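You operate a simulated robot arm through the tools that you are given. There is no shell and no other tool. Be economical: measure what you need, move in short steps, check, and stop when the job is done.

You are at the controls of a simulated two-armed robot. One attempt, no reset.

JOB
Band the black trays with the yellow roll: hold them on the mark and pull to 30 N.
Fine: the roll goes in the cup; over 50 N dents the trays; clinch, then set them on the PACKED mark. Set down upright: black trays.
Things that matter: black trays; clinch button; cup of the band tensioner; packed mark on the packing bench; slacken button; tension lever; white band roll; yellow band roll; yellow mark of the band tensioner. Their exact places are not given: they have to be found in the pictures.

The check looks at the end state, three seconds after you hand in, the way a careful person would. Anything else that was tipped, shoved, dropped, spilled or broken makes it a failure.

ROBOT AND FRAMES
Two 7-joint arms with two-finger parallel grippers on one trunk, on a base that drives. Base frame: it is fixed to the floor where the robot stands at the start and does not move with it; the origin is under the middle of the robot, x ahead of it, y to its left, z up. Units: mm, rad, N and s.
The left shoulder is at the start at [70, 163, 1295], the right one opposite. With the tool pointing down near the work surface each hand reaches from about 340 to 860 mm from the robot's upright axis, wherever it stands, measured 20 degrees to its own side. Places, roughly: clinch button [400, 200, 900]; cup of the band tensioner [700, 0, 1000]; packed mark on the packing bench [500, -300, 900]; slacken button [500, 200, 900]; tension lever [600, -200, 1000]; yellow mark of the band tensioner [500, 0, 900]. Payload 3.43 kg a hand.
The TCP of each hand is the grasp point between the finger pads, 34 mm short of the fingertips. In the tool frame z runs along the fingers and y along their closing line. The gripper opens to 128 mm. The fingers are 24 mm wide and 12 mm thick; the gripper's body (48 by 130 mm) begins 96 mm behind the TCP.
Orientation is that of the tool frame in the base frame, as a unit quaternion [x, y, z, w]. With the fingers straight down and closing along the base's y, the tool's x points along the base's -x, its y along +y and its z along -z.

CONTROLS
- The arms move only by the tool drive_tool. It takes "left_series", "right_series" or both (then of equal length, played together; a hand with none holds still); each is a list of rows, each an object (a shift or turn left out is 0, a gripper value left out holds the last) with "turn": the turn, a rotation vector about the base's x, y, z in rad, a list of three; "delta_pos": the shift along the base's x, y, z in mm, a list of three; "gripper": the finger opening in mm, from 0 to 128. In form: [{"turn": [wx, wy, wz], "delta_pos": [dx, dy, dz], "gripper": gripper}, ...]. A call has 1 to 10 rows; each row is the pose to reach, as a shift and turn from the pose commanded when the call began. Rows are played at 5 a second. More than 50 mm and 0.15 rad between two rows, or a gripper value outside its range, and nothing of the call is played. A pose out of reach is approached as far as the arm can. The call stops where the force on the tool passes 80 N (or 10 N more than at its start, if that is more) or the arm is blocked; 0.2 s more then pass. Each finger travels about 153 mm/s and halts on what it meets, pressing with about 22 N; the grip force reading is that of the motor and also rises with nothing between the fingers. The clock runs only during rows and for 0.2 s after the last one: add rows that repeat a pose to give the fingers time. It gives the time, the measured TCP pose, the force on the tool (base axes), the opening and the grip force at its end, in the units of the frame above (readings bear some noise), with the torque about the TCP (base axes, N m) and any sound that the robot's microphone picked up, and new pictures: "views" is both (left out), scene, wrist or none (wrist: the cameras of the hands that moved).
- Cameras (640 x 400 px; columns grow to the right, rows downward): "scene" is now at [139, -8.3, 1529.4]; the picture's right is [-0.06, -1.00, 0.00], its down [-0.59, 0.04, -0.81] and it looks along [0.81, -0.05, -0.59] (base axes); focal length 214 px, centre (320, 200). "left" rides on the left gripper at [76, 11, -160] in its tool frame; the picture's right is [-0.15, 0.99, 0.00], its down [-0.88, -0.13, -0.46] and it looks along [-0.45, -0.07, 0.89] (tool axes); focal length 234 px, centre (320, 200). "right" rides on the right gripper at [76, -11, -160] in its tool frame; the picture's right is [0.15, 0.99, 0.00], its down [-0.88, 0.13, -0.46] and it looks along [-0.45, 0.07, 0.89] (tool axes); focal length 234 px, centre (320, 200).
- slide_trunk(by): slides the trunk up (or, below 0, down) by that many mm; the arms and the scene camera ride with it, the base frame stays. It gives what a move gives, with no picture.
- steer(legs): drives the robot by 1 to 6 legs, each [ahead, left, turn to the left] in mm, mm and rad, along the robot's own axes; the way and the turn of a leg run together, so that a leg with both is an arc; at most 1500 mm and 3.142 rad a leg. The arms and the cameras ride along, it lands a little off, and it stops where it bumps. It gives what a move gives, and a new picture of the scene camera.
- aim_head(pan, tilt): turns the head with the scene camera to pan (to the left, within 1.501 rad either way) and tilt (down, from -0.506 to 1.204), counted from straight ahead of the robot. It gives what a move gives, and a new picture of the scene camera.
- point_at(camera, pixels): for up to 12 pixels [column, row] of the newest picture of that camera ("zoom" is the newest enlarged one), the place [x, y, z] in the base frame of the surface seen there, good to about 2 mm, but the place of the scene camera against the robot may be out by one fixed shift of up to 12 mm in any direction. The clock stands still meanwhile.
- close_up(camera, box): a new picture of the part [left, top, right, bottom] of that camera's present view, enlarged. The clock stands still meanwhile.
- finish_job(): hands the job in; it is judged then, once.

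Keep the steps short. Do not move on a guess: measure, check each grasp and each placing, and mend mistakes. In all there are 80 turns and 260 pictures (those below and enlarged ones count). Leave the grippers open and the arms clear of the work at the hand-in unless told otherwise, and finish with a single line.

The tools are called after "Emit:" as a command line: name --argument value ..., lists and objects as JSON in quotes. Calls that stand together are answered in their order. drive_tool: Moves the arms, as the interface text tells. Its arguments: {"type":"object","properties":{"left_series":{"type":"array","items":{"type":"object","properties":{"turn":{"type":"array","items":{"type":"number"}},"delta_pos":{"type":"array","items":{"type":"number"}},"gripper":{"type":"number"}}}},"right_series":{"type":"array","items":{"type":"object","properties":{"turn":{"type":"array","items":{"type":"number"}},"delta_pos":{"type":"array","items":{"type":"number"}},"gripper":{"type":"number"}}}},"views":{"type":"string","enum":["both","scene","wrist","none"]}},"required":[]} The other tools are called the same way: slide_trunk (by) slides the trunk up or down; steer (legs) drives the base; aim_head (pan, tilt) turns the head that bears the scene camera; point_at (camera, pixels) gives the place of the surface under pixels of a picture; close_up (camera, box) takes an enlarged picture of a part of a camera's view; finish_job () hands the job in.

At the start:

```text
t: 0.0
left_tool_pos: [549.0, 189.2, 1369.4]
left_ee_rot: [-0.001, 1.0, 0.0, 0.0]
left_ft_force: [-0.4, 0.6, 0.2]
left_wrist_torque: [-0.04, 0.02, 0.03]
left_width: 128.0
left_gripper_force: 0.1
right_tool_pos: [369.7, -240.1, 1404.0]
right_ee_rot: [-0.001, 1.0, 0.001, 0.0]
right_ft_force: [0.4, -0.4, -0.1]
right_wrist_torque: [0.02, -0.01, -0.01]
right_width: 127.9
right_gripper_force: 0.0
trunk travel left (down, up): [-775.0, 165.0]
robot x, y, heading: [-1.0, -1.5, 0.003]
head pan, tilt: [-0.061, 0.632]
```

scene: 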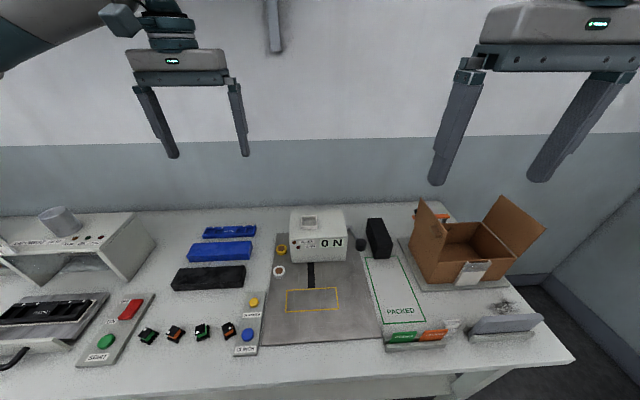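
right: 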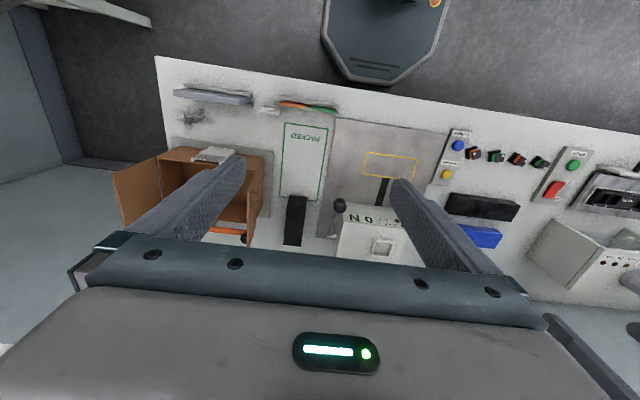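
left: 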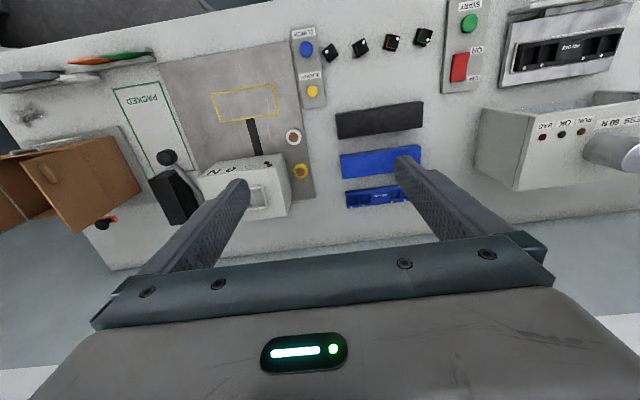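

I see the tensioner in the middle with an "0 N" display, rolls at (281,250) and (279,271), and trays at left. I'll enlarge these parts first.

Emit:
close_up --camera "scene" --box '[220, 190, 460, 340]'

Emit:
close_up --camera "scene" --box '[60, 210, 300, 360]'

Emit:
point_at --camera "scene" --pixels '[[281, 250], [279, 271], [311, 299], [287, 291], [336, 287], [340, 309], [288, 312], [254, 301], [248, 335], [361, 244], [309, 222], [403, 310]]'

Emit:
point_at --camera "scene" --pixels '[[180, 270], [244, 266], [173, 288], [244, 284], [208, 278], [188, 257], [250, 242], [367, 258], [405, 256], [428, 322], [379, 238], [311, 275]]'

```text
2.67 times, centred on (340, 265) of scene
```

zoom: 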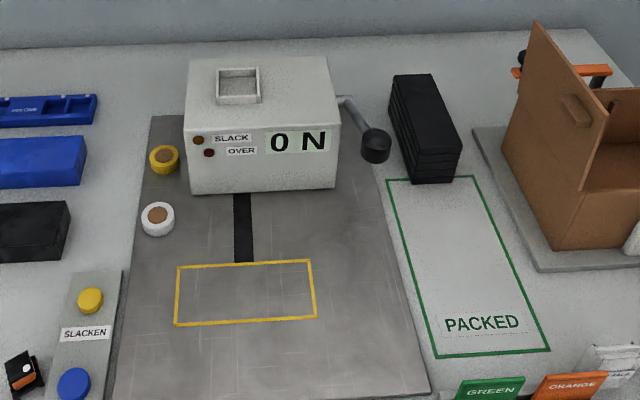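

```text
2.67 times, centred on (180, 285) of scene
```

zoom: 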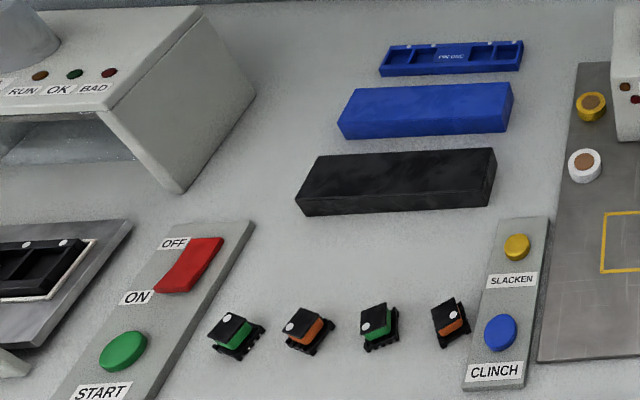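

```text
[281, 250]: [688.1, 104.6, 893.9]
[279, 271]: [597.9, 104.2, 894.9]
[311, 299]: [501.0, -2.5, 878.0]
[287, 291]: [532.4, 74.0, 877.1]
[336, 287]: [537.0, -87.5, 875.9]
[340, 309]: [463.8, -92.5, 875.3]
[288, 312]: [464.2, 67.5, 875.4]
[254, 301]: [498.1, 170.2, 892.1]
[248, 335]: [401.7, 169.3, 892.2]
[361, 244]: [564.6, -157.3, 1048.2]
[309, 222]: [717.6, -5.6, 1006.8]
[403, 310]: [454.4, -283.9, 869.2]
```

```text
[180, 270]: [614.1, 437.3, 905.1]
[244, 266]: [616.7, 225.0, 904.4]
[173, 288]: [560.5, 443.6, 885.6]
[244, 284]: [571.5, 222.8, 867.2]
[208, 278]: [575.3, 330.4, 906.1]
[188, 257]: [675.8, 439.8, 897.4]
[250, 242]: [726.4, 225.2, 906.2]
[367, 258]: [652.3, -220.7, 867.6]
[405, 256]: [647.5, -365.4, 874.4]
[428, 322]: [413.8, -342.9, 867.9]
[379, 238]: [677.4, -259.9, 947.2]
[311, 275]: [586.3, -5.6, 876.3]
```

Two candidates for the "black trays": the block at (208,278) and the layered stack at (379,238). I'll zoom tighter on both and on the lever.

Emit:
close_up --camera "scene" --box '[340, 205, 420, 275]'

Emit:
close_up --camera "scene" --box '[160, 215, 270, 300]'

Emit:
close_up --camera "left" --box '[130, 70, 450, 270]'

Emit:
close_up --camera "right" --box '[250, 110, 450, 260]'

```text
5.71 times, centred on (380, 240) of scene
```

zoom: 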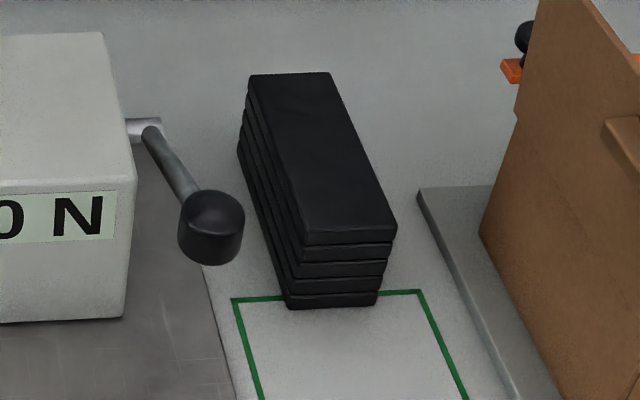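

```text
4.71 times, centred on (215, 258) of scene
```

zoom: 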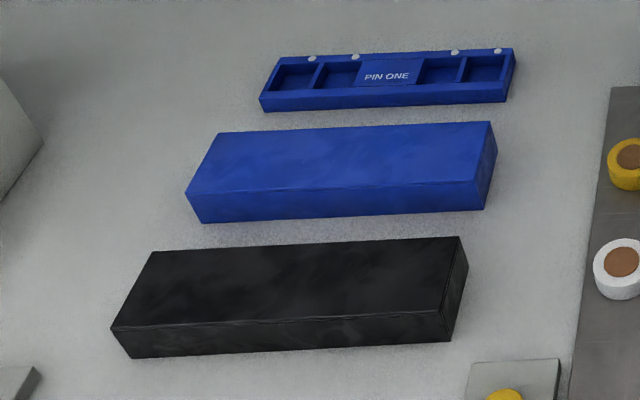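

```text
2.00 times, centred on (290, 170) of left
```

zoom: 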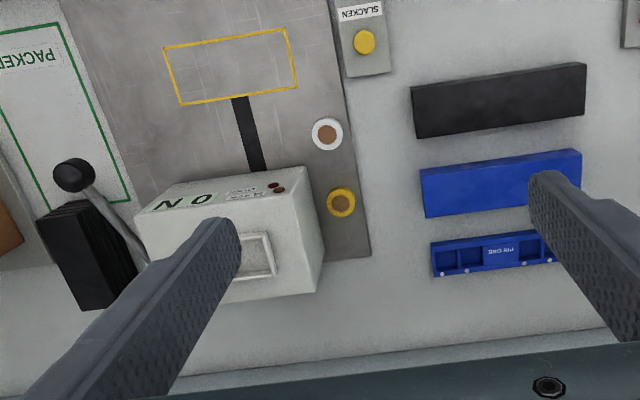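

```text
2.67 times, centred on (350, 185) of right
```

zoom: 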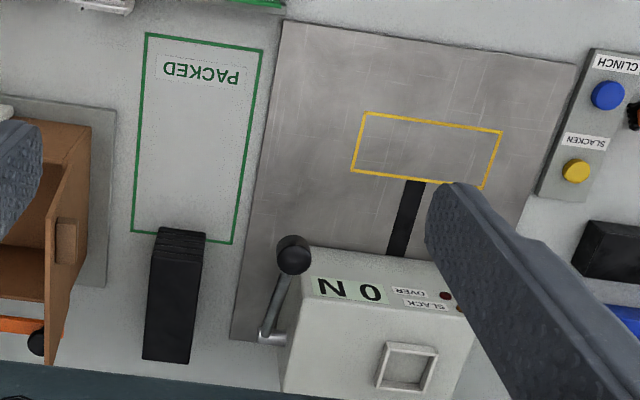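

The stack by the PACKED mark (five layers) is the tray stack. I'll measure it and the machine in the right wrist camera, which has no fixed shift.

Emit:
point_at --camera "zoom" --pixels '[[158, 262], [202, 264], [145, 356], [186, 361], [175, 300], [183, 231], [293, 250], [268, 335], [408, 368], [608, 95], [577, 171], [430, 150]]'

Emit:
point_at --camera "zoom" --pixels '[[367, 114], [501, 131], [353, 172], [483, 189], [147, 35], [263, 50], [131, 231], [232, 243], [290, 262], [345, 250], [200, 90], [395, 245]]'

Emit:
point_at --camera "left" --pixels '[[300, 172], [293, 137], [256, 195], [313, 91], [306, 49], [167, 157], [160, 190], [248, 98], [165, 180]]'

Emit:
close_up --camera "right" --box '[270, 180, 360, 250]'

```text
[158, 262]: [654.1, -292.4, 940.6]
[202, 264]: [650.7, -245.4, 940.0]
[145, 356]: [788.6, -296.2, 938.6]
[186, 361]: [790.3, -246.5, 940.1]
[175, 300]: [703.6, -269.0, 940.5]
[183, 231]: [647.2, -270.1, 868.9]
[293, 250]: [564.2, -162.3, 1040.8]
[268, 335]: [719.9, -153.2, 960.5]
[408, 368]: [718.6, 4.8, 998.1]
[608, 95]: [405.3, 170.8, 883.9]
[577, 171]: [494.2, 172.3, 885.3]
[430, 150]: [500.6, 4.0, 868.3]
```

```text
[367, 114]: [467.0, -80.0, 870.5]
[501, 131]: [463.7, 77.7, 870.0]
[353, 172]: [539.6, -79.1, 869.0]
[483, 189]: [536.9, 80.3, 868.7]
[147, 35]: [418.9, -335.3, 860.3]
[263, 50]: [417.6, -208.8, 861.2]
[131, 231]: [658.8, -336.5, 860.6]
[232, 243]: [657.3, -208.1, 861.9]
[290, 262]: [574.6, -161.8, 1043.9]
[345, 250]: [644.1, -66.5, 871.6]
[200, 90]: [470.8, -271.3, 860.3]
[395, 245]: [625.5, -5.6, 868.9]
```

```text
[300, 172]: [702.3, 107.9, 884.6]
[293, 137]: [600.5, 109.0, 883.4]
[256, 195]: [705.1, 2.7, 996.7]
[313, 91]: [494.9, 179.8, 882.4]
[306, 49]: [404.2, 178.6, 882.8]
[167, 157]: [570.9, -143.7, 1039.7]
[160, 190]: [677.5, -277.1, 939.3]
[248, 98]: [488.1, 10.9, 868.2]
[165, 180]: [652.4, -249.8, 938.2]
```

```text
5.71 times, centred on (315, 215) of right
```

zoom: 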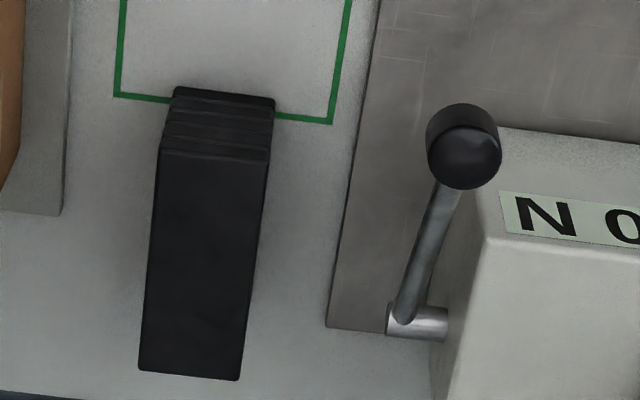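

Scene readings sit about +7 mm in z and −6 mm in y off the wrist ones, so I'll trust the wrist cameras. Next, the left hand goes above the yellow roll (~[697,109]) while turning so the fingers close along x.

Emit:
drive_tool --left_series '[{"delta_pos": [12, -5, -20], "turn": [0, 0, -0.15]}, {"delta_pos": [24, -10, -40], "turn": [0, 0, -0.3]}, {"delta_pos": [36, -15, -60], "turn": [0, 0, -0.45]}, {"delta_pos": [48, -20, -80], "turn": [0, 0, -0.6]}, {"delta_pos": [60, -25, -100], "turn": [0, 0, -0.75]}, {"delta_pos": [72, -30, -120], "turn": [0, 0, -0.9]}, {"delta_pos": [84, -35, -140], "turn": [0, 0, -1.05]}, {"delta_pos": [96, -40, -160], "turn": [0, 0, -1.2]}, {"delta_pos": [108, -45, -180], "turn": [0, 0, -1.35]}, {"delta_pos": [120, -50, -200], "turn": [0, 0, -1.5]}]'

```text
t: 2.2
left_tool_pos: [670.0, 138.5, 1168.5]
left_ee_rot: [0.682, 0.731, -0.001, 0.0]
left_ft_force: [-0.2, -0.4, -0.1]
left_wrist_torque: [-0.02, 0.02, -0.02]
left_width: 127.9
left_gripper_force: 0.1
right_tool_pos: [369.3, -241.8, 1403.0]
right_ee_rot: [0.001, 1.0, 0.001, 0.0]
right_ft_force: [0.1, -0.4, -0.4]
right_wrist_torque: [-0.01, 0.02, -0.01]
right_width: 127.9
right_gripper_force: 0.0
trunk travel left (down, up): [-775.0, 165.0]
robot x, y, heading: [-0.3, 0.7, 0.002]
head pan, tilt: [-0.061, 0.632]
```

scene: 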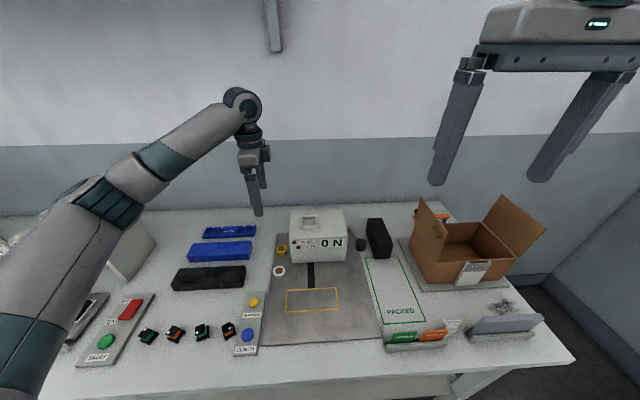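
left: 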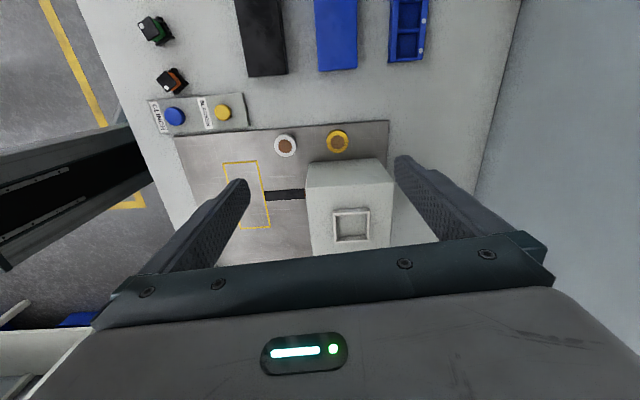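

A good view: roll at (337,141), cup at (350,225). I'll zoom and measure.

Emit:
close_up --camera "left" --box '[260, 110, 420, 250]'

Emit:
point_at --camera "left" --pixels '[[337, 141], [327, 141], [347, 141], [337, 131], [338, 151], [352, 226], [333, 213], [368, 211], [370, 239], [350, 185], [350, 169], [385, 160]]'

```text
2.86 times, centred on (340, 180) of left
```

zoom: 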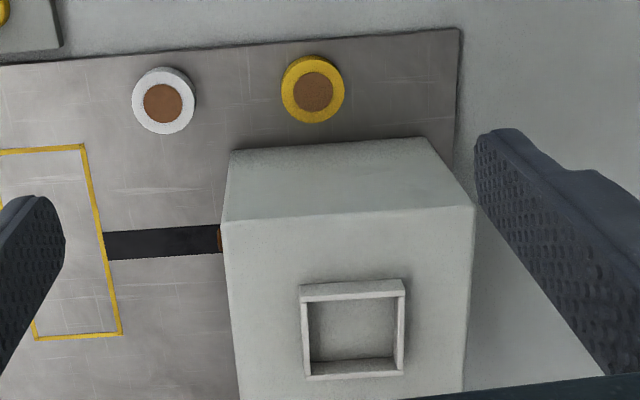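

```text
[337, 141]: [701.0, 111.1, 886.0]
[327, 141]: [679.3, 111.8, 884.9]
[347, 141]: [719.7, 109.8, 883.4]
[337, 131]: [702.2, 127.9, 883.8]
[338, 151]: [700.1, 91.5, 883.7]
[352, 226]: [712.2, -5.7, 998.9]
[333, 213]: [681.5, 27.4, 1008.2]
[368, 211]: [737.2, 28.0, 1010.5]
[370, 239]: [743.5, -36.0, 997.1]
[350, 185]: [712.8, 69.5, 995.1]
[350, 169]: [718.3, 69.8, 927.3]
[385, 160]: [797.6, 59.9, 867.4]
```

Roll is 44 mm across, 16 high, centred at about [700,110]. Now I'll measure the cup rim accurately in the zoom.

Emit:
point_at --camera "zoom" --pixels '[[304, 335], [401, 328], [352, 285], [352, 293], [356, 376], [354, 365], [354, 330], [301, 289], [402, 282], [404, 373], [306, 379], [354, 352]]'

Emit:
point_at --camera "zoom" --pixels '[[284, 90], [341, 90], [313, 62], [313, 119], [313, 91], [286, 80], [340, 80], [290, 75], [335, 108]]'

```text
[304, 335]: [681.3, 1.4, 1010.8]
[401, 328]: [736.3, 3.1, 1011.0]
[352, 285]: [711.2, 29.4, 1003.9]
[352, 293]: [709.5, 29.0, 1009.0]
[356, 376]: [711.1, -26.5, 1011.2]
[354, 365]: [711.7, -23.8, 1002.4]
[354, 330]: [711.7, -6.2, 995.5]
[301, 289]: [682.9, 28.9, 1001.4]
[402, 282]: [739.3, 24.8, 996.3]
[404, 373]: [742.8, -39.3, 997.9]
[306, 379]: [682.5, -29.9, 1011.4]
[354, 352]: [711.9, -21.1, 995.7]
```

```text
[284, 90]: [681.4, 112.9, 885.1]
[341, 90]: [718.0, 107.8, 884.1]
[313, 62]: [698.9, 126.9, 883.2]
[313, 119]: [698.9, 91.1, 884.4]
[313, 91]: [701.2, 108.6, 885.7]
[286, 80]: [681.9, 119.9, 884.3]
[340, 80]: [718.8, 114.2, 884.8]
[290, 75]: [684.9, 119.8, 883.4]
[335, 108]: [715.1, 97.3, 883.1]
```

Cup centre ≈ [709,0], rim z 1011, floor 996. The left hand descends to hover over the roll, fingers at 80.

Emit:
drive_tool --left_series '[{"delta_pos": [15, -15, -40], "turn": [0, 0, -0.07], "gripper": 80}, {"delta_pos": [30, -29, -80], "turn": [0, 0, -0.07]}, {"delta_pos": [30, -29, -120], "turn": [0, 0, -0.07]}, {"delta_pos": [30, -29, -160], "turn": [0, 0, -0.07]}, {"delta_pos": [30, -29, -200], "turn": [0, 0, -0.07]}, {"delta_pos": [30, -29, -208], "turn": [0, 0, -0.07]}, {"delta_pos": [30, -29, -208], "turn": [0, 0, -0.07]}]' --views "wrist"

```text
t: 3.8
left_tool_pos: [698.4, 109.6, 961.4]
left_ee_rot: [0.706, 0.708, -0.001, 0.0]
left_ft_force: [-0.4, 0.1, -0.2]
left_wrist_torque: [0.01, -0.01, 0.01]
left_width: 79.8
left_gripper_force: 0.2
right_tool_pos: [369.6, -241.3, 1404.3]
right_ee_rot: [0.0, 1.0, 0.001, 0.0]
right_ft_force: [0.3, -0.7, 0.0]
right_wrist_torque: [0.06, -0.01, 0.01]
right_width: 127.9
right_gripper_force: 0.1
trunk travel left (down, up): [-775.0, 165.0]
robot x, y, heading: [-1.3, -3.9, 0.003]
head pan, tilt: [-0.061, 0.632]
```

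left: 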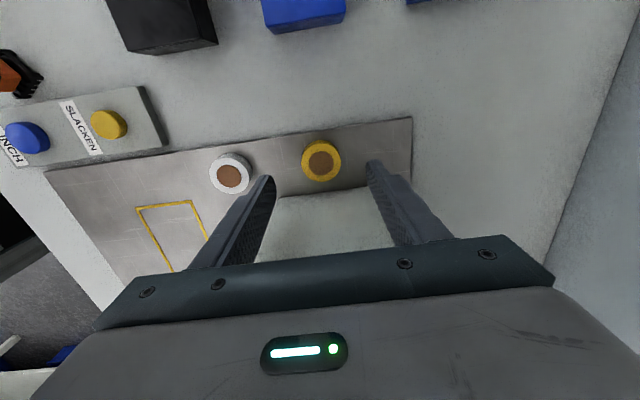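

Emit:
point_at --camera "left" --pixels '[[304, 162], [337, 157], [321, 160], [319, 143], [323, 178], [321, 185]]'

```text
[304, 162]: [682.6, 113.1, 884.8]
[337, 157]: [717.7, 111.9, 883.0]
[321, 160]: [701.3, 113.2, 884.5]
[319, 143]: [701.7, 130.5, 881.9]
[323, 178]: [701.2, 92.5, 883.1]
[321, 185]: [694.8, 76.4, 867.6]
```

Roll centre here is [700.5,112]; I nudge over it, descend so the tips overlap the roll by about 7 mm, and close.

Emit:
drive_tool --left_series '[{"delta_pos": [2, 2, -25]}, {"delta_pos": [2, 2, -49]}, {"delta_pos": [2, 2, -49]}, {"delta_pos": [2, 2, -49], "gripper": 30}, {"delta_pos": [2, 2, -49], "gripper": 30}, {"delta_pos": [2, 2, -49], "gripper": 30}]' --views "wrist"

```text
t: 5.2
left_tool_pos: [700.8, 112.0, 912.4]
left_ee_rot: [0.706, 0.708, 0.0, 0.0]
left_ft_force: [-0.3, 0.1, 0.0]
left_wrist_torque: [0.01, -0.04, -0.01]
left_width: 40.0
left_gripper_force: 21.5
right_tool_pos: [369.0, -240.1, 1404.9]
right_ee_rot: [0.0, 1.0, 0.001, 0.0]
right_ft_force: [-0.7, -0.1, -0.4]
right_wrist_torque: [0.02, 0.01, 0.04]
right_width: 127.9
right_gripper_force: 0.0
trunk travel left (down, up): [-775.0, 165.0]
robot x, y, heading: [2.1, 1.6, -0.0]
head pan, tilt: [-0.061, 0.632]
```

left: 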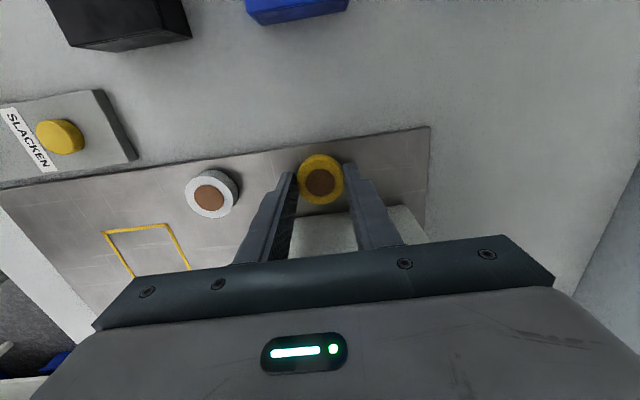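

Held at 40 mm, 21.5 N. Lift 160 mm and carry over the cup.

Emit:
drive_tool --left_series '[{"delta_pos": [0, 0, 45]}, {"delta_pos": [0, 0, 90]}, {"delta_pos": [0, 0, 135]}, {"delta_pos": [0, 0, 165]}, {"delta_pos": [4, -40, 165]}, {"delta_pos": [8, -80, 165]}, {"delta_pos": [8, -112, 165]}, {"delta_pos": [8, -112, 165]}, {"delta_pos": [8, -112, 165]}]'

```text
t: 7.2
left_tool_pos: [709.6, 0.6, 1077.9]
left_ee_rot: [0.707, 0.707, 0.0, -0.001]
left_ft_force: [0.2, -0.1, -0.2]
left_wrist_torque: [-0.03, 0.01, -0.01]
left_width: 39.7
left_gripper_force: 22.3
right_tool_pos: [368.3, -241.4, 1403.9]
right_ee_rot: [0.0, 1.0, 0.001, 0.001]
right_ft_force: [0.0, 0.0, 0.3]
right_wrist_torque: [0.03, 0.01, -0.02]
right_width: 128.0
right_gripper_force: 0.1
trunk travel left (down, up): [-775.0, 165.0]
robot x, y, heading: [-4.1, -0.7, 0.001]
head pan, tilt: [-0.061, 0.632]
```

scene: 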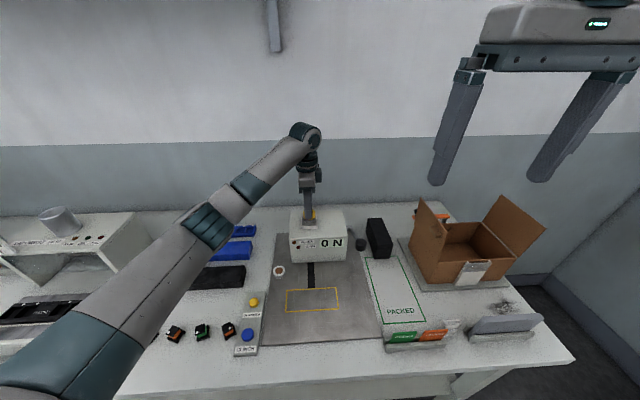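
left: 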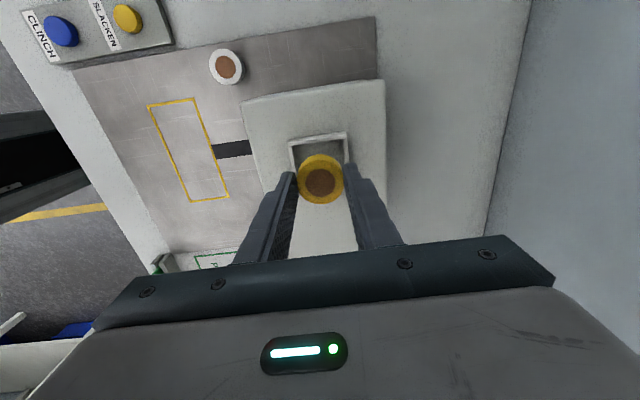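

The roll hangs in front of the cup in view. I'll check the cup rim and roll from here.

Emit:
close_up --camera "left" --box '[270, 115, 370, 215]'

Emit:
point_at --camera "left" --pixels '[[291, 155], [292, 165], [347, 145], [348, 155], [320, 138], [321, 140], [304, 180], [338, 178], [319, 160], [322, 198]]'

```text
4.00 times, centred on (320, 165) of left
```

zoom: 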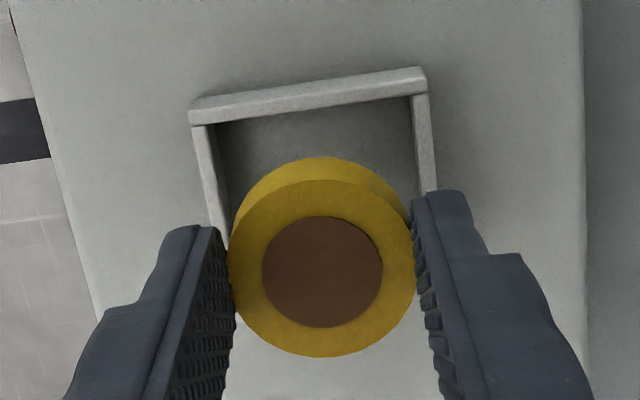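

```text
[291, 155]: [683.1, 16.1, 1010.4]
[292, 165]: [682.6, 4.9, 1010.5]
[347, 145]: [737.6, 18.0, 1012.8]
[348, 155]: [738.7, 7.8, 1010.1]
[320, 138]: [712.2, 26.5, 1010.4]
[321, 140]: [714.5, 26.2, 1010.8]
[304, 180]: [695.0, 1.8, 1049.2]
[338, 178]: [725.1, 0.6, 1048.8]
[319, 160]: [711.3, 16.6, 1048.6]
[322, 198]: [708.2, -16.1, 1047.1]
```

Roll centre [710,0.3] matches cup centre [710.5,−0.5]. Lower 31 mm (tips stay just above the rim), open slightly, and lift.

Emit:
drive_tool --left_series '[{"delta_pos": [0.5, -0.5, -15]}, {"delta_pos": [0.5, -0.5, -31]}, {"delta_pos": [0.5, -0.5, -31]}, {"delta_pos": [0.5, -0.5, -31]}, {"delta_pos": [0.5, -0.5, -31], "gripper": 65}, {"delta_pos": [0.5, -0.5, -31], "gripper": 65}, {"delta_pos": [0.5, -0.5, -31], "gripper": 65}, {"delta_pos": [0.5, 0, 10]}, {"delta_pos": [0, 0, 50]}, {"delta_pos": [0, 0, 50]}]'

Emit:
close_up --camera "left" --box '[240, 90, 400, 210]'

Emit:
close_up --camera "scene" --box '[260, 200, 380, 280]'

```text
t: 9.4
left_tool_pos: [710.8, 0.9, 1128.2]
left_ee_rot: [0.705, 0.709, -0.001, 0.0]
left_ft_force: [-0.2, 0.7, 0.0]
left_wrist_torque: [-0.05, 0.01, 0.02]
left_width: 65.1
left_gripper_force: 0.0
right_tool_pos: [370.9, -241.1, 1404.3]
right_ee_rot: [0.0, 1.0, 0.0, 0.0]
right_ft_force: [-0.2, 0.3, -0.3]
right_wrist_torque: [-0.03, -0.03, 0.0]
right_width: 128.3
right_gripper_force: 0.1
trunk travel left (down, up): [-775.0, 165.0]
robot x, y, heading: [-1.2, 0.0, 0.003]
head pan, tilt: [-0.061, 0.632]
```

scene: 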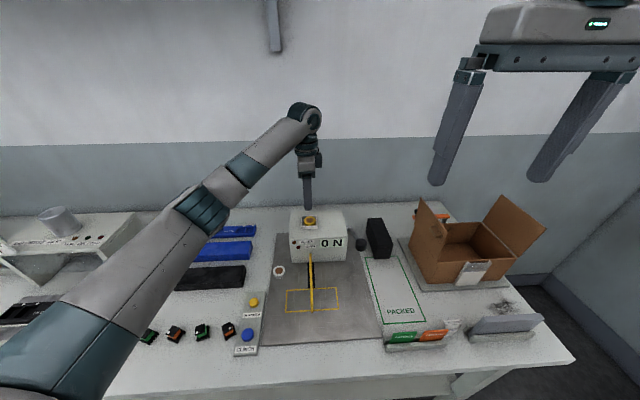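
left: 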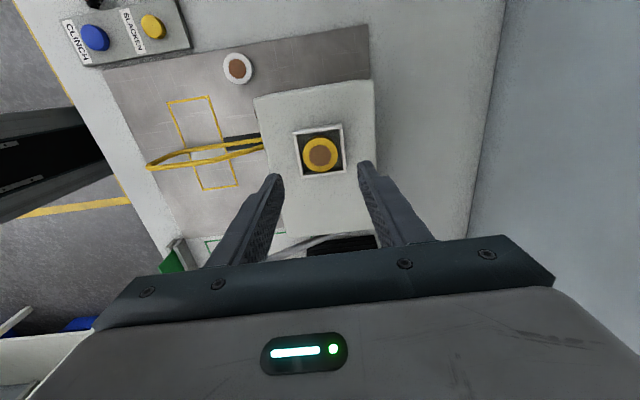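

```text
3.33 times, centred on (320, 150) of left
```

zoom: 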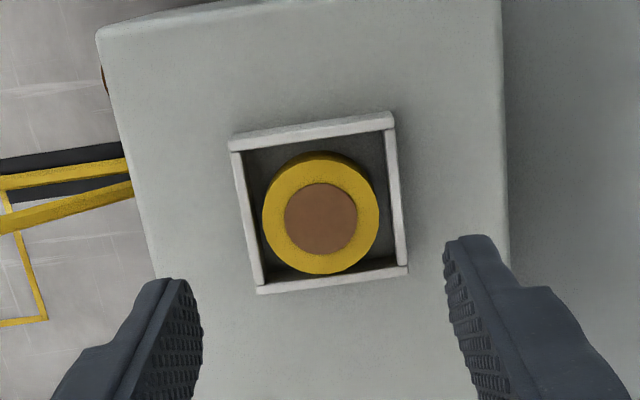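

```text
5.00 times, centred on (320, 240) of scene
```

zoom: 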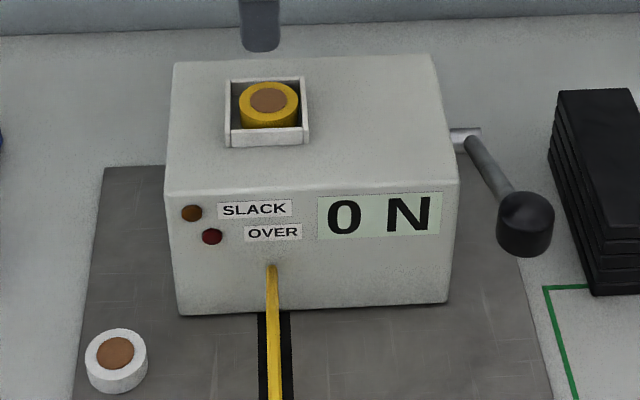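

The roll is down in the cup, and a band loop has appeared over the mark. I'll back the left hand off toward +y and up, then examine the loop.

Emit:
drive_tool --left_series '[{"delta_pos": [-20, 40, 20]}, {"delta_pos": [-50, 80, 40]}, {"delta_pos": [-90, 110, 60]}, {"delta_pos": [-130, 140, 80]}, {"delta_pos": [-170, 170, 80]}, {"delta_pos": [-200, 200, 80]}]'

Emit:
close_up --camera "left" --box '[160, 100, 400, 250]'

Emit:
close_up --camera "scene" --box '[270, 220, 390, 330]'

Emit:
close_up --camera "right" --box '[260, 110, 460, 260]'

```text
refused: row 2 steps farther than a row can; nothing moved
```

```text
2.67 times, centred on (280, 175) of left
```

zoom: 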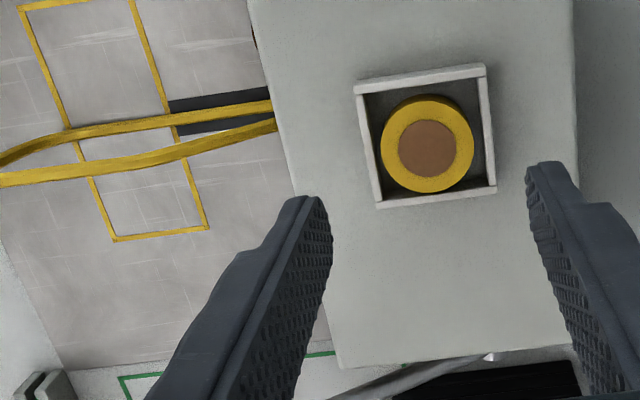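

```text
3.64 times, centred on (330, 275) of scene
```

zoom: 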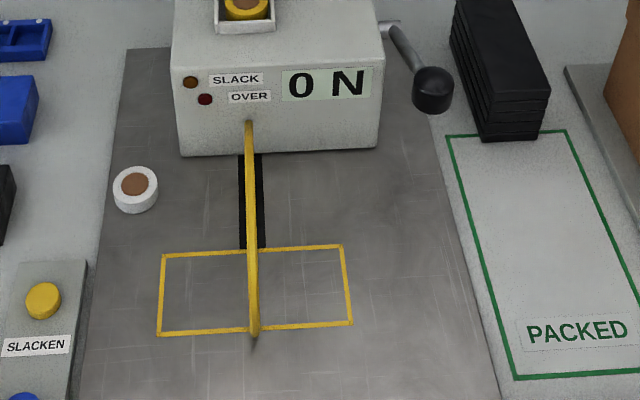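

```text
2.67 times, centred on (360, 185) of right
```

zoom: 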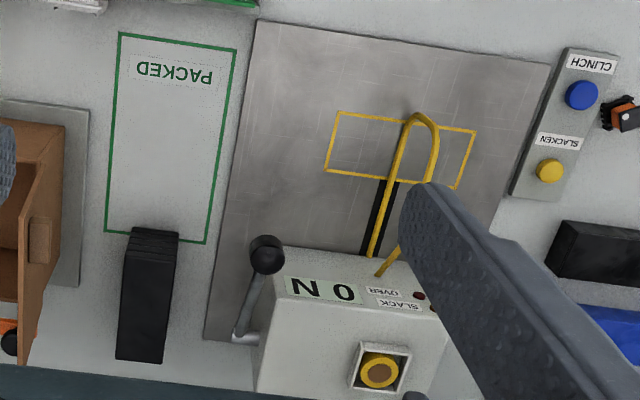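

The loop stands in the vertical x–z plane near y≈0. I need its height, so I'll measure both strands.

Emit:
point_at --camera "zoom" --pixels '[[400, 140], [386, 190], [374, 240], [434, 155], [427, 177], [418, 116], [408, 119], [393, 262], [380, 272], [432, 130], [371, 255]]'

Emit:
drive_tool --left_series '[{"delta_pos": [-20, 30, 10]}, {"delta_pos": [-40, 60, 20]}, {"delta_pos": [-60, 90, 30]}, {"delta_pos": [-80, 120, 40]}, {"delta_pos": [-100, 150, 50]}, {"delta_pos": [-120, 180, 60]}, {"delta_pos": [-140, 210, 60]}, {"delta_pos": [-160, 240, 60]}]'

Emit:
close_up --camera "left" --box '[160, 100, 400, 250]'

```text
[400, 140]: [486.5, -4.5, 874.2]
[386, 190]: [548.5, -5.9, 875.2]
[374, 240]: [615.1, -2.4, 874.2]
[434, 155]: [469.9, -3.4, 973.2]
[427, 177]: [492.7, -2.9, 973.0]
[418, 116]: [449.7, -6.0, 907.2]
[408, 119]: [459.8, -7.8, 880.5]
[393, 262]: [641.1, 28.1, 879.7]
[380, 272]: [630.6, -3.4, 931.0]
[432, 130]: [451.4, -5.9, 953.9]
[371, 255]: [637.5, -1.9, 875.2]
```

```text
t: 11.2
left_tool_pos: [548.1, 241.0, 1188.7]
left_ee_rot: [0.706, 0.708, -0.001, 0.001]
left_ft_force: [-0.6, 0.8, 1.2]
left_wrist_torque: [-0.02, 0.02, -0.01]
left_width: 65.0
left_gripper_force: 0.0
right_tool_pos: [368.3, -238.7, 1403.4]
right_ee_rot: [0.0, 1.0, 0.001, 0.001]
right_ft_force: [1.0, 0.0, 0.5]
right_wrist_torque: [-0.03, -0.01, 0.02]
right_width: 128.0
right_gripper_force: 0.1
trunk travel left (down, up): [-775.0, 165.0]
robot x, y, heading: [1.0, -0.5, 0.002]
head pan, tilt: [-0.061, 0.632]
```

scene: 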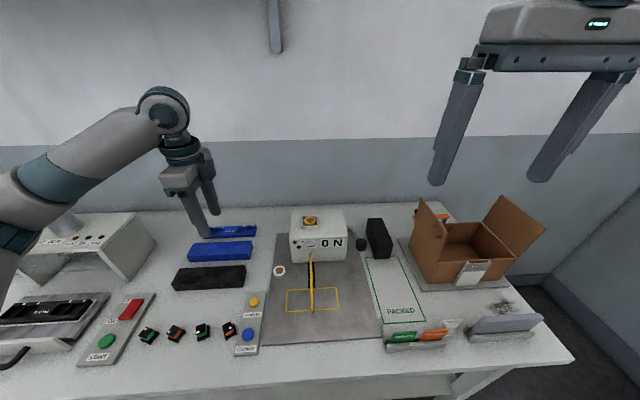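
left: 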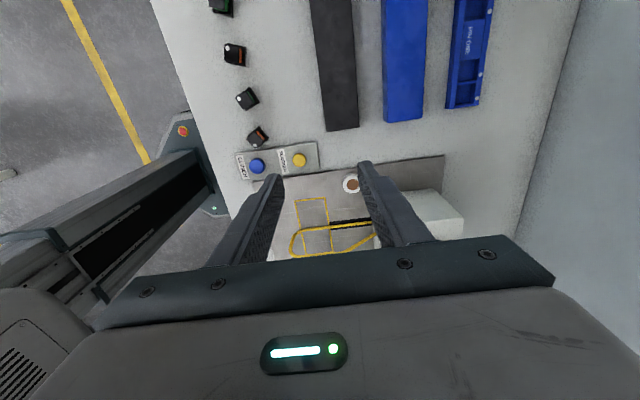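

```text
2.67 times, centred on (280, 175) of left
```

zoom: 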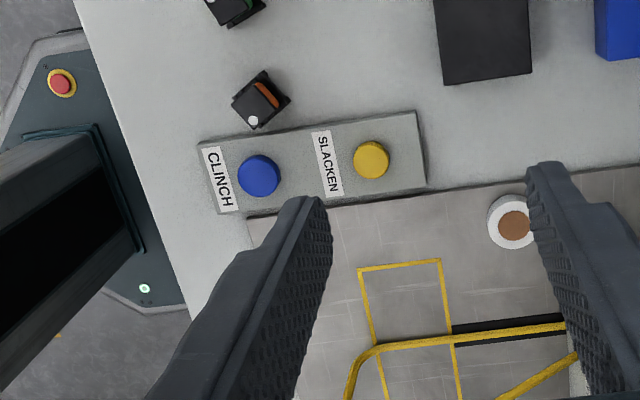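

The loop spans z 875–973 at y≈−4, so the trays must be slid in sideways, and from the left because the lever knob blocks the right. The left hand will take the stack off-centre. I'll first steer the base 110 mm to the right for reach.

Emit:
steer --legs '[[0, -110, 0]]'

Emit:
close_up --camera "scene" --box '[320, 180, 520, 320]'

```text
t: 12.4
left_tool_pos: [548.8, 133.1, 1189.2]
left_ee_rot: [0.706, 0.708, 0.0, 0.001]
left_ft_force: [0.2, 0.3, -0.1]
left_wrist_torque: [-0.04, 0.02, 0.02]
left_width: 64.8
left_gripper_force: 0.0
right_tool_pos: [369.6, -347.9, 1405.3]
right_ee_rot: [-0.001, 1.0, 0.001, 0.0]
right_ft_force: [-0.3, -0.2, 0.6]
right_wrist_torque: [-0.02, 0.02, 0.02]
right_width: 128.1
right_gripper_force: 0.0
trunk travel left (down, up): [-775.0, 165.0]
robot x, y, heading: [3.6, -108.9, 0.001]
head pan, tilt: [-0.061, 0.632]
```

scene: 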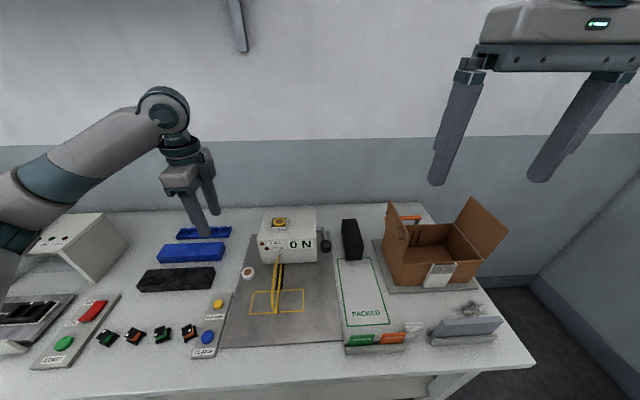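

```text
2.86 times, centred on (420, 250) of scene
```

zoom: 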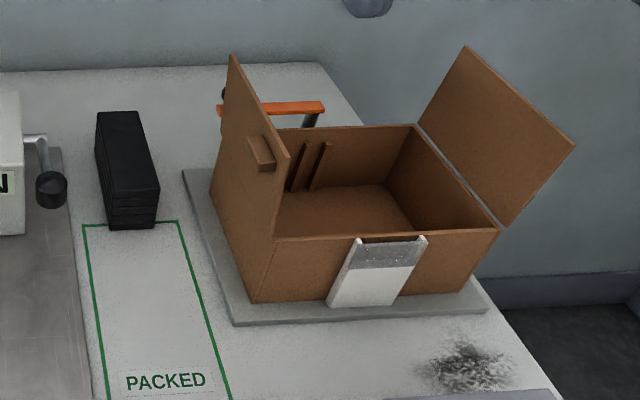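

Steered. Now measure the carton's left flap and its tab, and the knob, to check hand clearance at the stack.

Emit:
point_at --camera "zoom" --pixels '[[232, 60], [286, 158], [255, 150], [240, 110], [250, 160], [215, 190], [52, 190], [120, 130], [97, 114], [135, 113], [105, 190], [158, 190]]'

Emit:
point_at --camera "scene" --pixels '[[278, 224], [263, 268], [305, 246], [350, 235], [300, 311], [277, 260]]'

```text
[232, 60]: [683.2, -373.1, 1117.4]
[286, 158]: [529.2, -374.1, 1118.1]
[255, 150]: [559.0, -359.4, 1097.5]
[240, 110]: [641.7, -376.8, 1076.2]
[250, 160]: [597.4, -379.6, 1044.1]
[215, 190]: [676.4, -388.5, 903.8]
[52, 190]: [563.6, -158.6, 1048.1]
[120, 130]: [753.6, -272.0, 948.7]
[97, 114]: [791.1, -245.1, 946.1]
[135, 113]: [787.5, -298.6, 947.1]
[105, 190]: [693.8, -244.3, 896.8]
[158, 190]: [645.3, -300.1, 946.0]
```

```text
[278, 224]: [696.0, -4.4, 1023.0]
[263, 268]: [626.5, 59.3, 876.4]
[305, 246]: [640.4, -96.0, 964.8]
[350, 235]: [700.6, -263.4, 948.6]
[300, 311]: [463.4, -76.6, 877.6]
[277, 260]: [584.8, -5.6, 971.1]
```

The flap stands at y≈−367, 32 mm clear of the hand's body at the stack. The left hand turns back to close along y and goes high over the stack at offset x≈695.

Emit:
drive_tool --left_series '[{"delta_pos": [14, -40, 0], "turn": [0, 0, 0.15], "gripper": 90}, {"delta_pos": [28, -80, 0], "turn": [0, 0, 0.3]}, {"delta_pos": [42, -120, 0], "turn": [0, 0, 0.45]}, {"delta_pos": [56, -160, 0], "turn": [0, 0, 0.6]}, {"delta_pos": [70, -200, 0], "turn": [0, 0, 0.75]}, {"delta_pos": [84, -240, 0], "turn": [0, 0, 0.9]}, {"delta_pos": [98, -280, 0], "turn": [0, 0, 1.05]}, {"delta_pos": [112, -320, 0], "turn": [0, 0, 1.2]}, {"delta_pos": [126, -360, 0], "turn": [0, 0, 1.35]}, {"delta_pos": [140, -400, 0], "turn": [0, 0, 1.5]}]'

```text
t: 14.6
left_tool_pos: [687.8, -270.7, 1189.2]
left_ee_rot: [0.032, 0.999, 0.001, 0.0]
left_ft_force: [-1.2, 0.2, -0.4]
left_wrist_torque: [0.07, 0.02, -0.02]
left_width: 90.1
left_gripper_force: 0.0
right_tool_pos: [368.8, -352.7, 1404.0]
right_ee_rot: [-0.001, 1.0, 0.001, 0.001]
right_ft_force: [0.9, -0.2, -0.5]
right_wrist_torque: [0.06, -0.02, 0.02]
right_width: 128.1
right_gripper_force: 0.0
trunk travel left (down, up): [-775.0, 165.0]
robot x, y, heading: [1.2, -109.5, -0.005]
head pan, tilt: [-0.061, 0.632]
```

scene: 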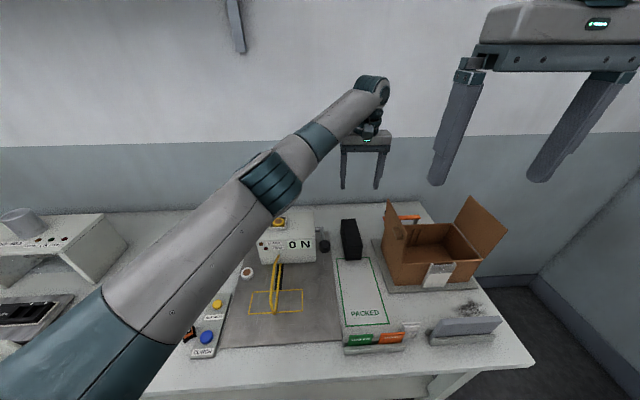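
left: 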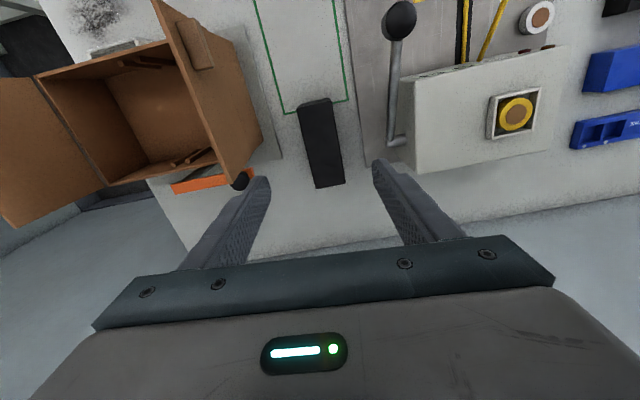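

Emit:
point_at --camera "left" --pixels '[[299, 105], [328, 102], [316, 186], [342, 182], [320, 145], [390, 143], [399, 20], [255, 155]]'

Emit:
close_up --camera "left" --box '[270, 80, 420, 200]'

```text
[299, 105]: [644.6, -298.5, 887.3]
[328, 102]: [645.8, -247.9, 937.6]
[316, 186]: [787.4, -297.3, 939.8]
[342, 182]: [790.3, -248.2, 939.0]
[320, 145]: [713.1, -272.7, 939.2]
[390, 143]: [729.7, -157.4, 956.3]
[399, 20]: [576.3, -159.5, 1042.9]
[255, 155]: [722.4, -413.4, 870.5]
```

```text
3.33 times, centred on (345, 140) of left
```

zoom: 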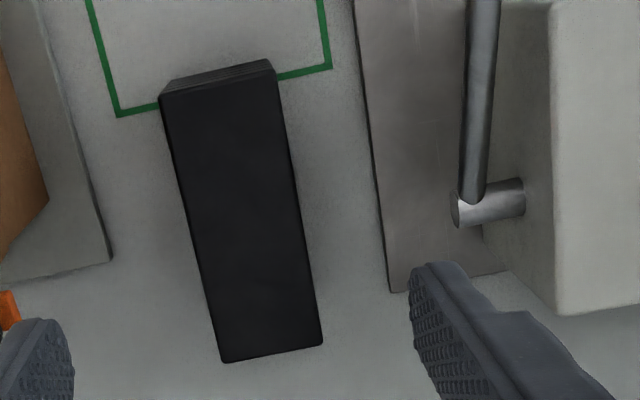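

Stack spans x 646–789, y −297.5…−248. Descend around it at x≈692 until the tips are ~5 mm above the bench.

Emit:
drive_tool --left_series '[{"delta_pos": [4, -2, -45], "turn": [0, 0, 0.064]}, {"delta_pos": [4, -2, -90], "turn": [0, 0, 0.064]}, {"delta_pos": [4, -2, -135], "turn": [0, 0, 0.064]}, {"delta_pos": [4, -2, -180], "turn": [0, 0, 0.064]}, {"delta_pos": [4, -2, -220], "turn": [0, 0, 0.064]}, {"delta_pos": [4, -2, -260], "turn": [0, 0, 0.064]}, {"delta_pos": [4, -2, -289], "turn": [0, 0, 0.064]}, {"delta_pos": [4, -2, -289], "turn": [0, 0, 0.064]}]'

```text
t: 16.4
left_tool_pos: [693.0, -269.5, 900.4]
left_ee_rot: [0.002, 1.0, 0.0, 0.0]
left_ft_force: [-0.2, -0.3, 0.1]
left_wrist_torque: [0.01, -0.06, -0.04]
left_width: 90.1
left_gripper_force: 0.0
right_tool_pos: [369.9, -348.3, 1403.7]
right_ee_rot: [0.0, 1.0, 0.001, 0.0]
right_ft_force: [1.1, -0.7, -0.9]
right_wrist_torque: [-0.04, 0.01, 0.02]
right_width: 128.3
right_gripper_force: 0.1
trunk travel left (down, up): [-775.0, 165.0]
robot x, y, heading: [-4.0, -110.4, 0.002]
head pan, tilt: [-0.061, 0.632]
```

scene: 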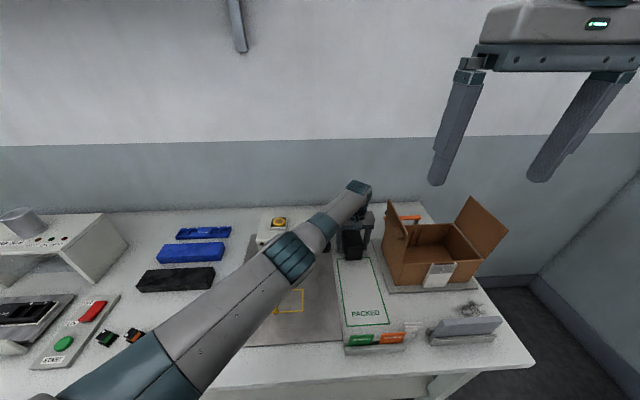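
left: 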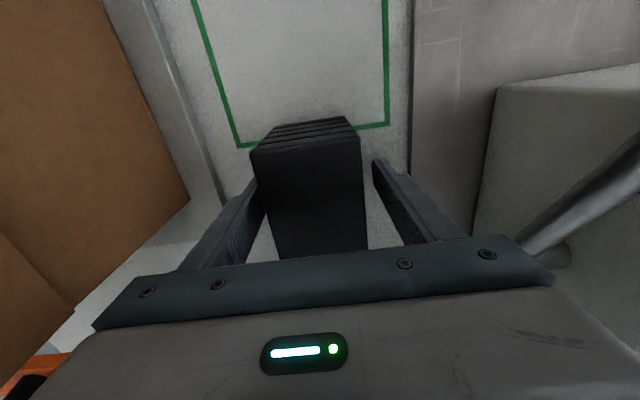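

The fingers straddle the stack; it's about 3 mm toward −y of centre. Shift −3 mm and close.

Emit:
drive_tool --left_series '[{"delta_pos": [0, -3, 0], "gripper": 90}, {"delta_pos": [0, -3, 0], "gripper": 40}, {"delta_pos": [0, -3, 0], "gripper": 40}, {"delta_pos": [0, -3, 0], "gripper": 40}, {"delta_pos": [0, -3, 15], "gripper": 40}, {"delta_pos": [0, -3, 15], "gripper": 40}, {"delta_pos": [0, -3, 15], "gripper": 40}]'

Emit:
close_up --camera "left" --box '[220, 90, 420, 240]'

```text
t: 18.0
left_tool_pos: [692.6, -271.8, 914.1]
left_ee_rot: [0.001, 1.0, -0.001, -0.001]
left_ft_force: [0.2, -0.1, -2.7]
left_wrist_torque: [-0.01, 0.07, 0.01]
left_width: 59.9
left_gripper_force: 22.3
right_tool_pos: [370.7, -349.8, 1403.9]
right_ee_rot: [-0.001, 1.0, 0.001, -0.001]
right_ft_force: [0.1, -0.2, -1.1]
right_wrist_torque: [0.0, -0.02, 0.0]
right_width: 128.3
right_gripper_force: 0.0
trunk travel left (down, up): [-775.0, 165.0]
robot x, y, heading: [3.4, -108.0, -0.002]
head pan, tilt: [-0.061, 0.632]
```

scene: 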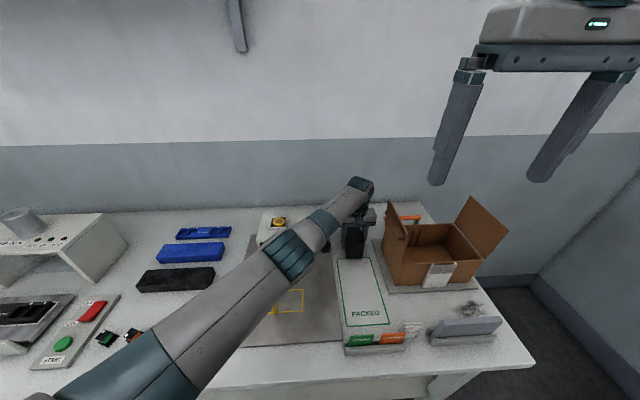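
left: 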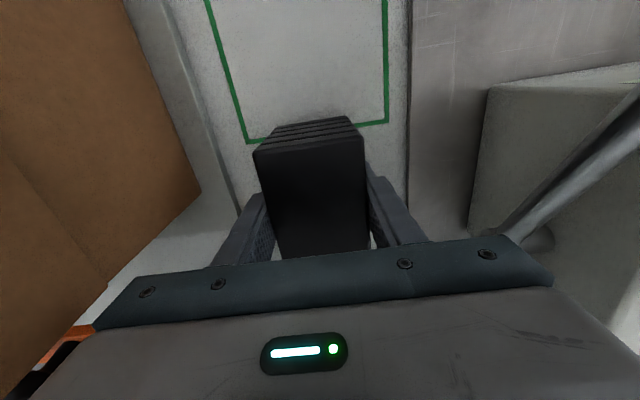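

```text
2.67 times, centred on (320, 165) of left
```

zoom: 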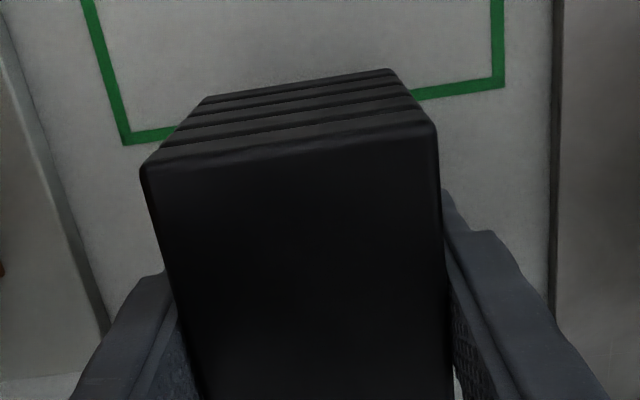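

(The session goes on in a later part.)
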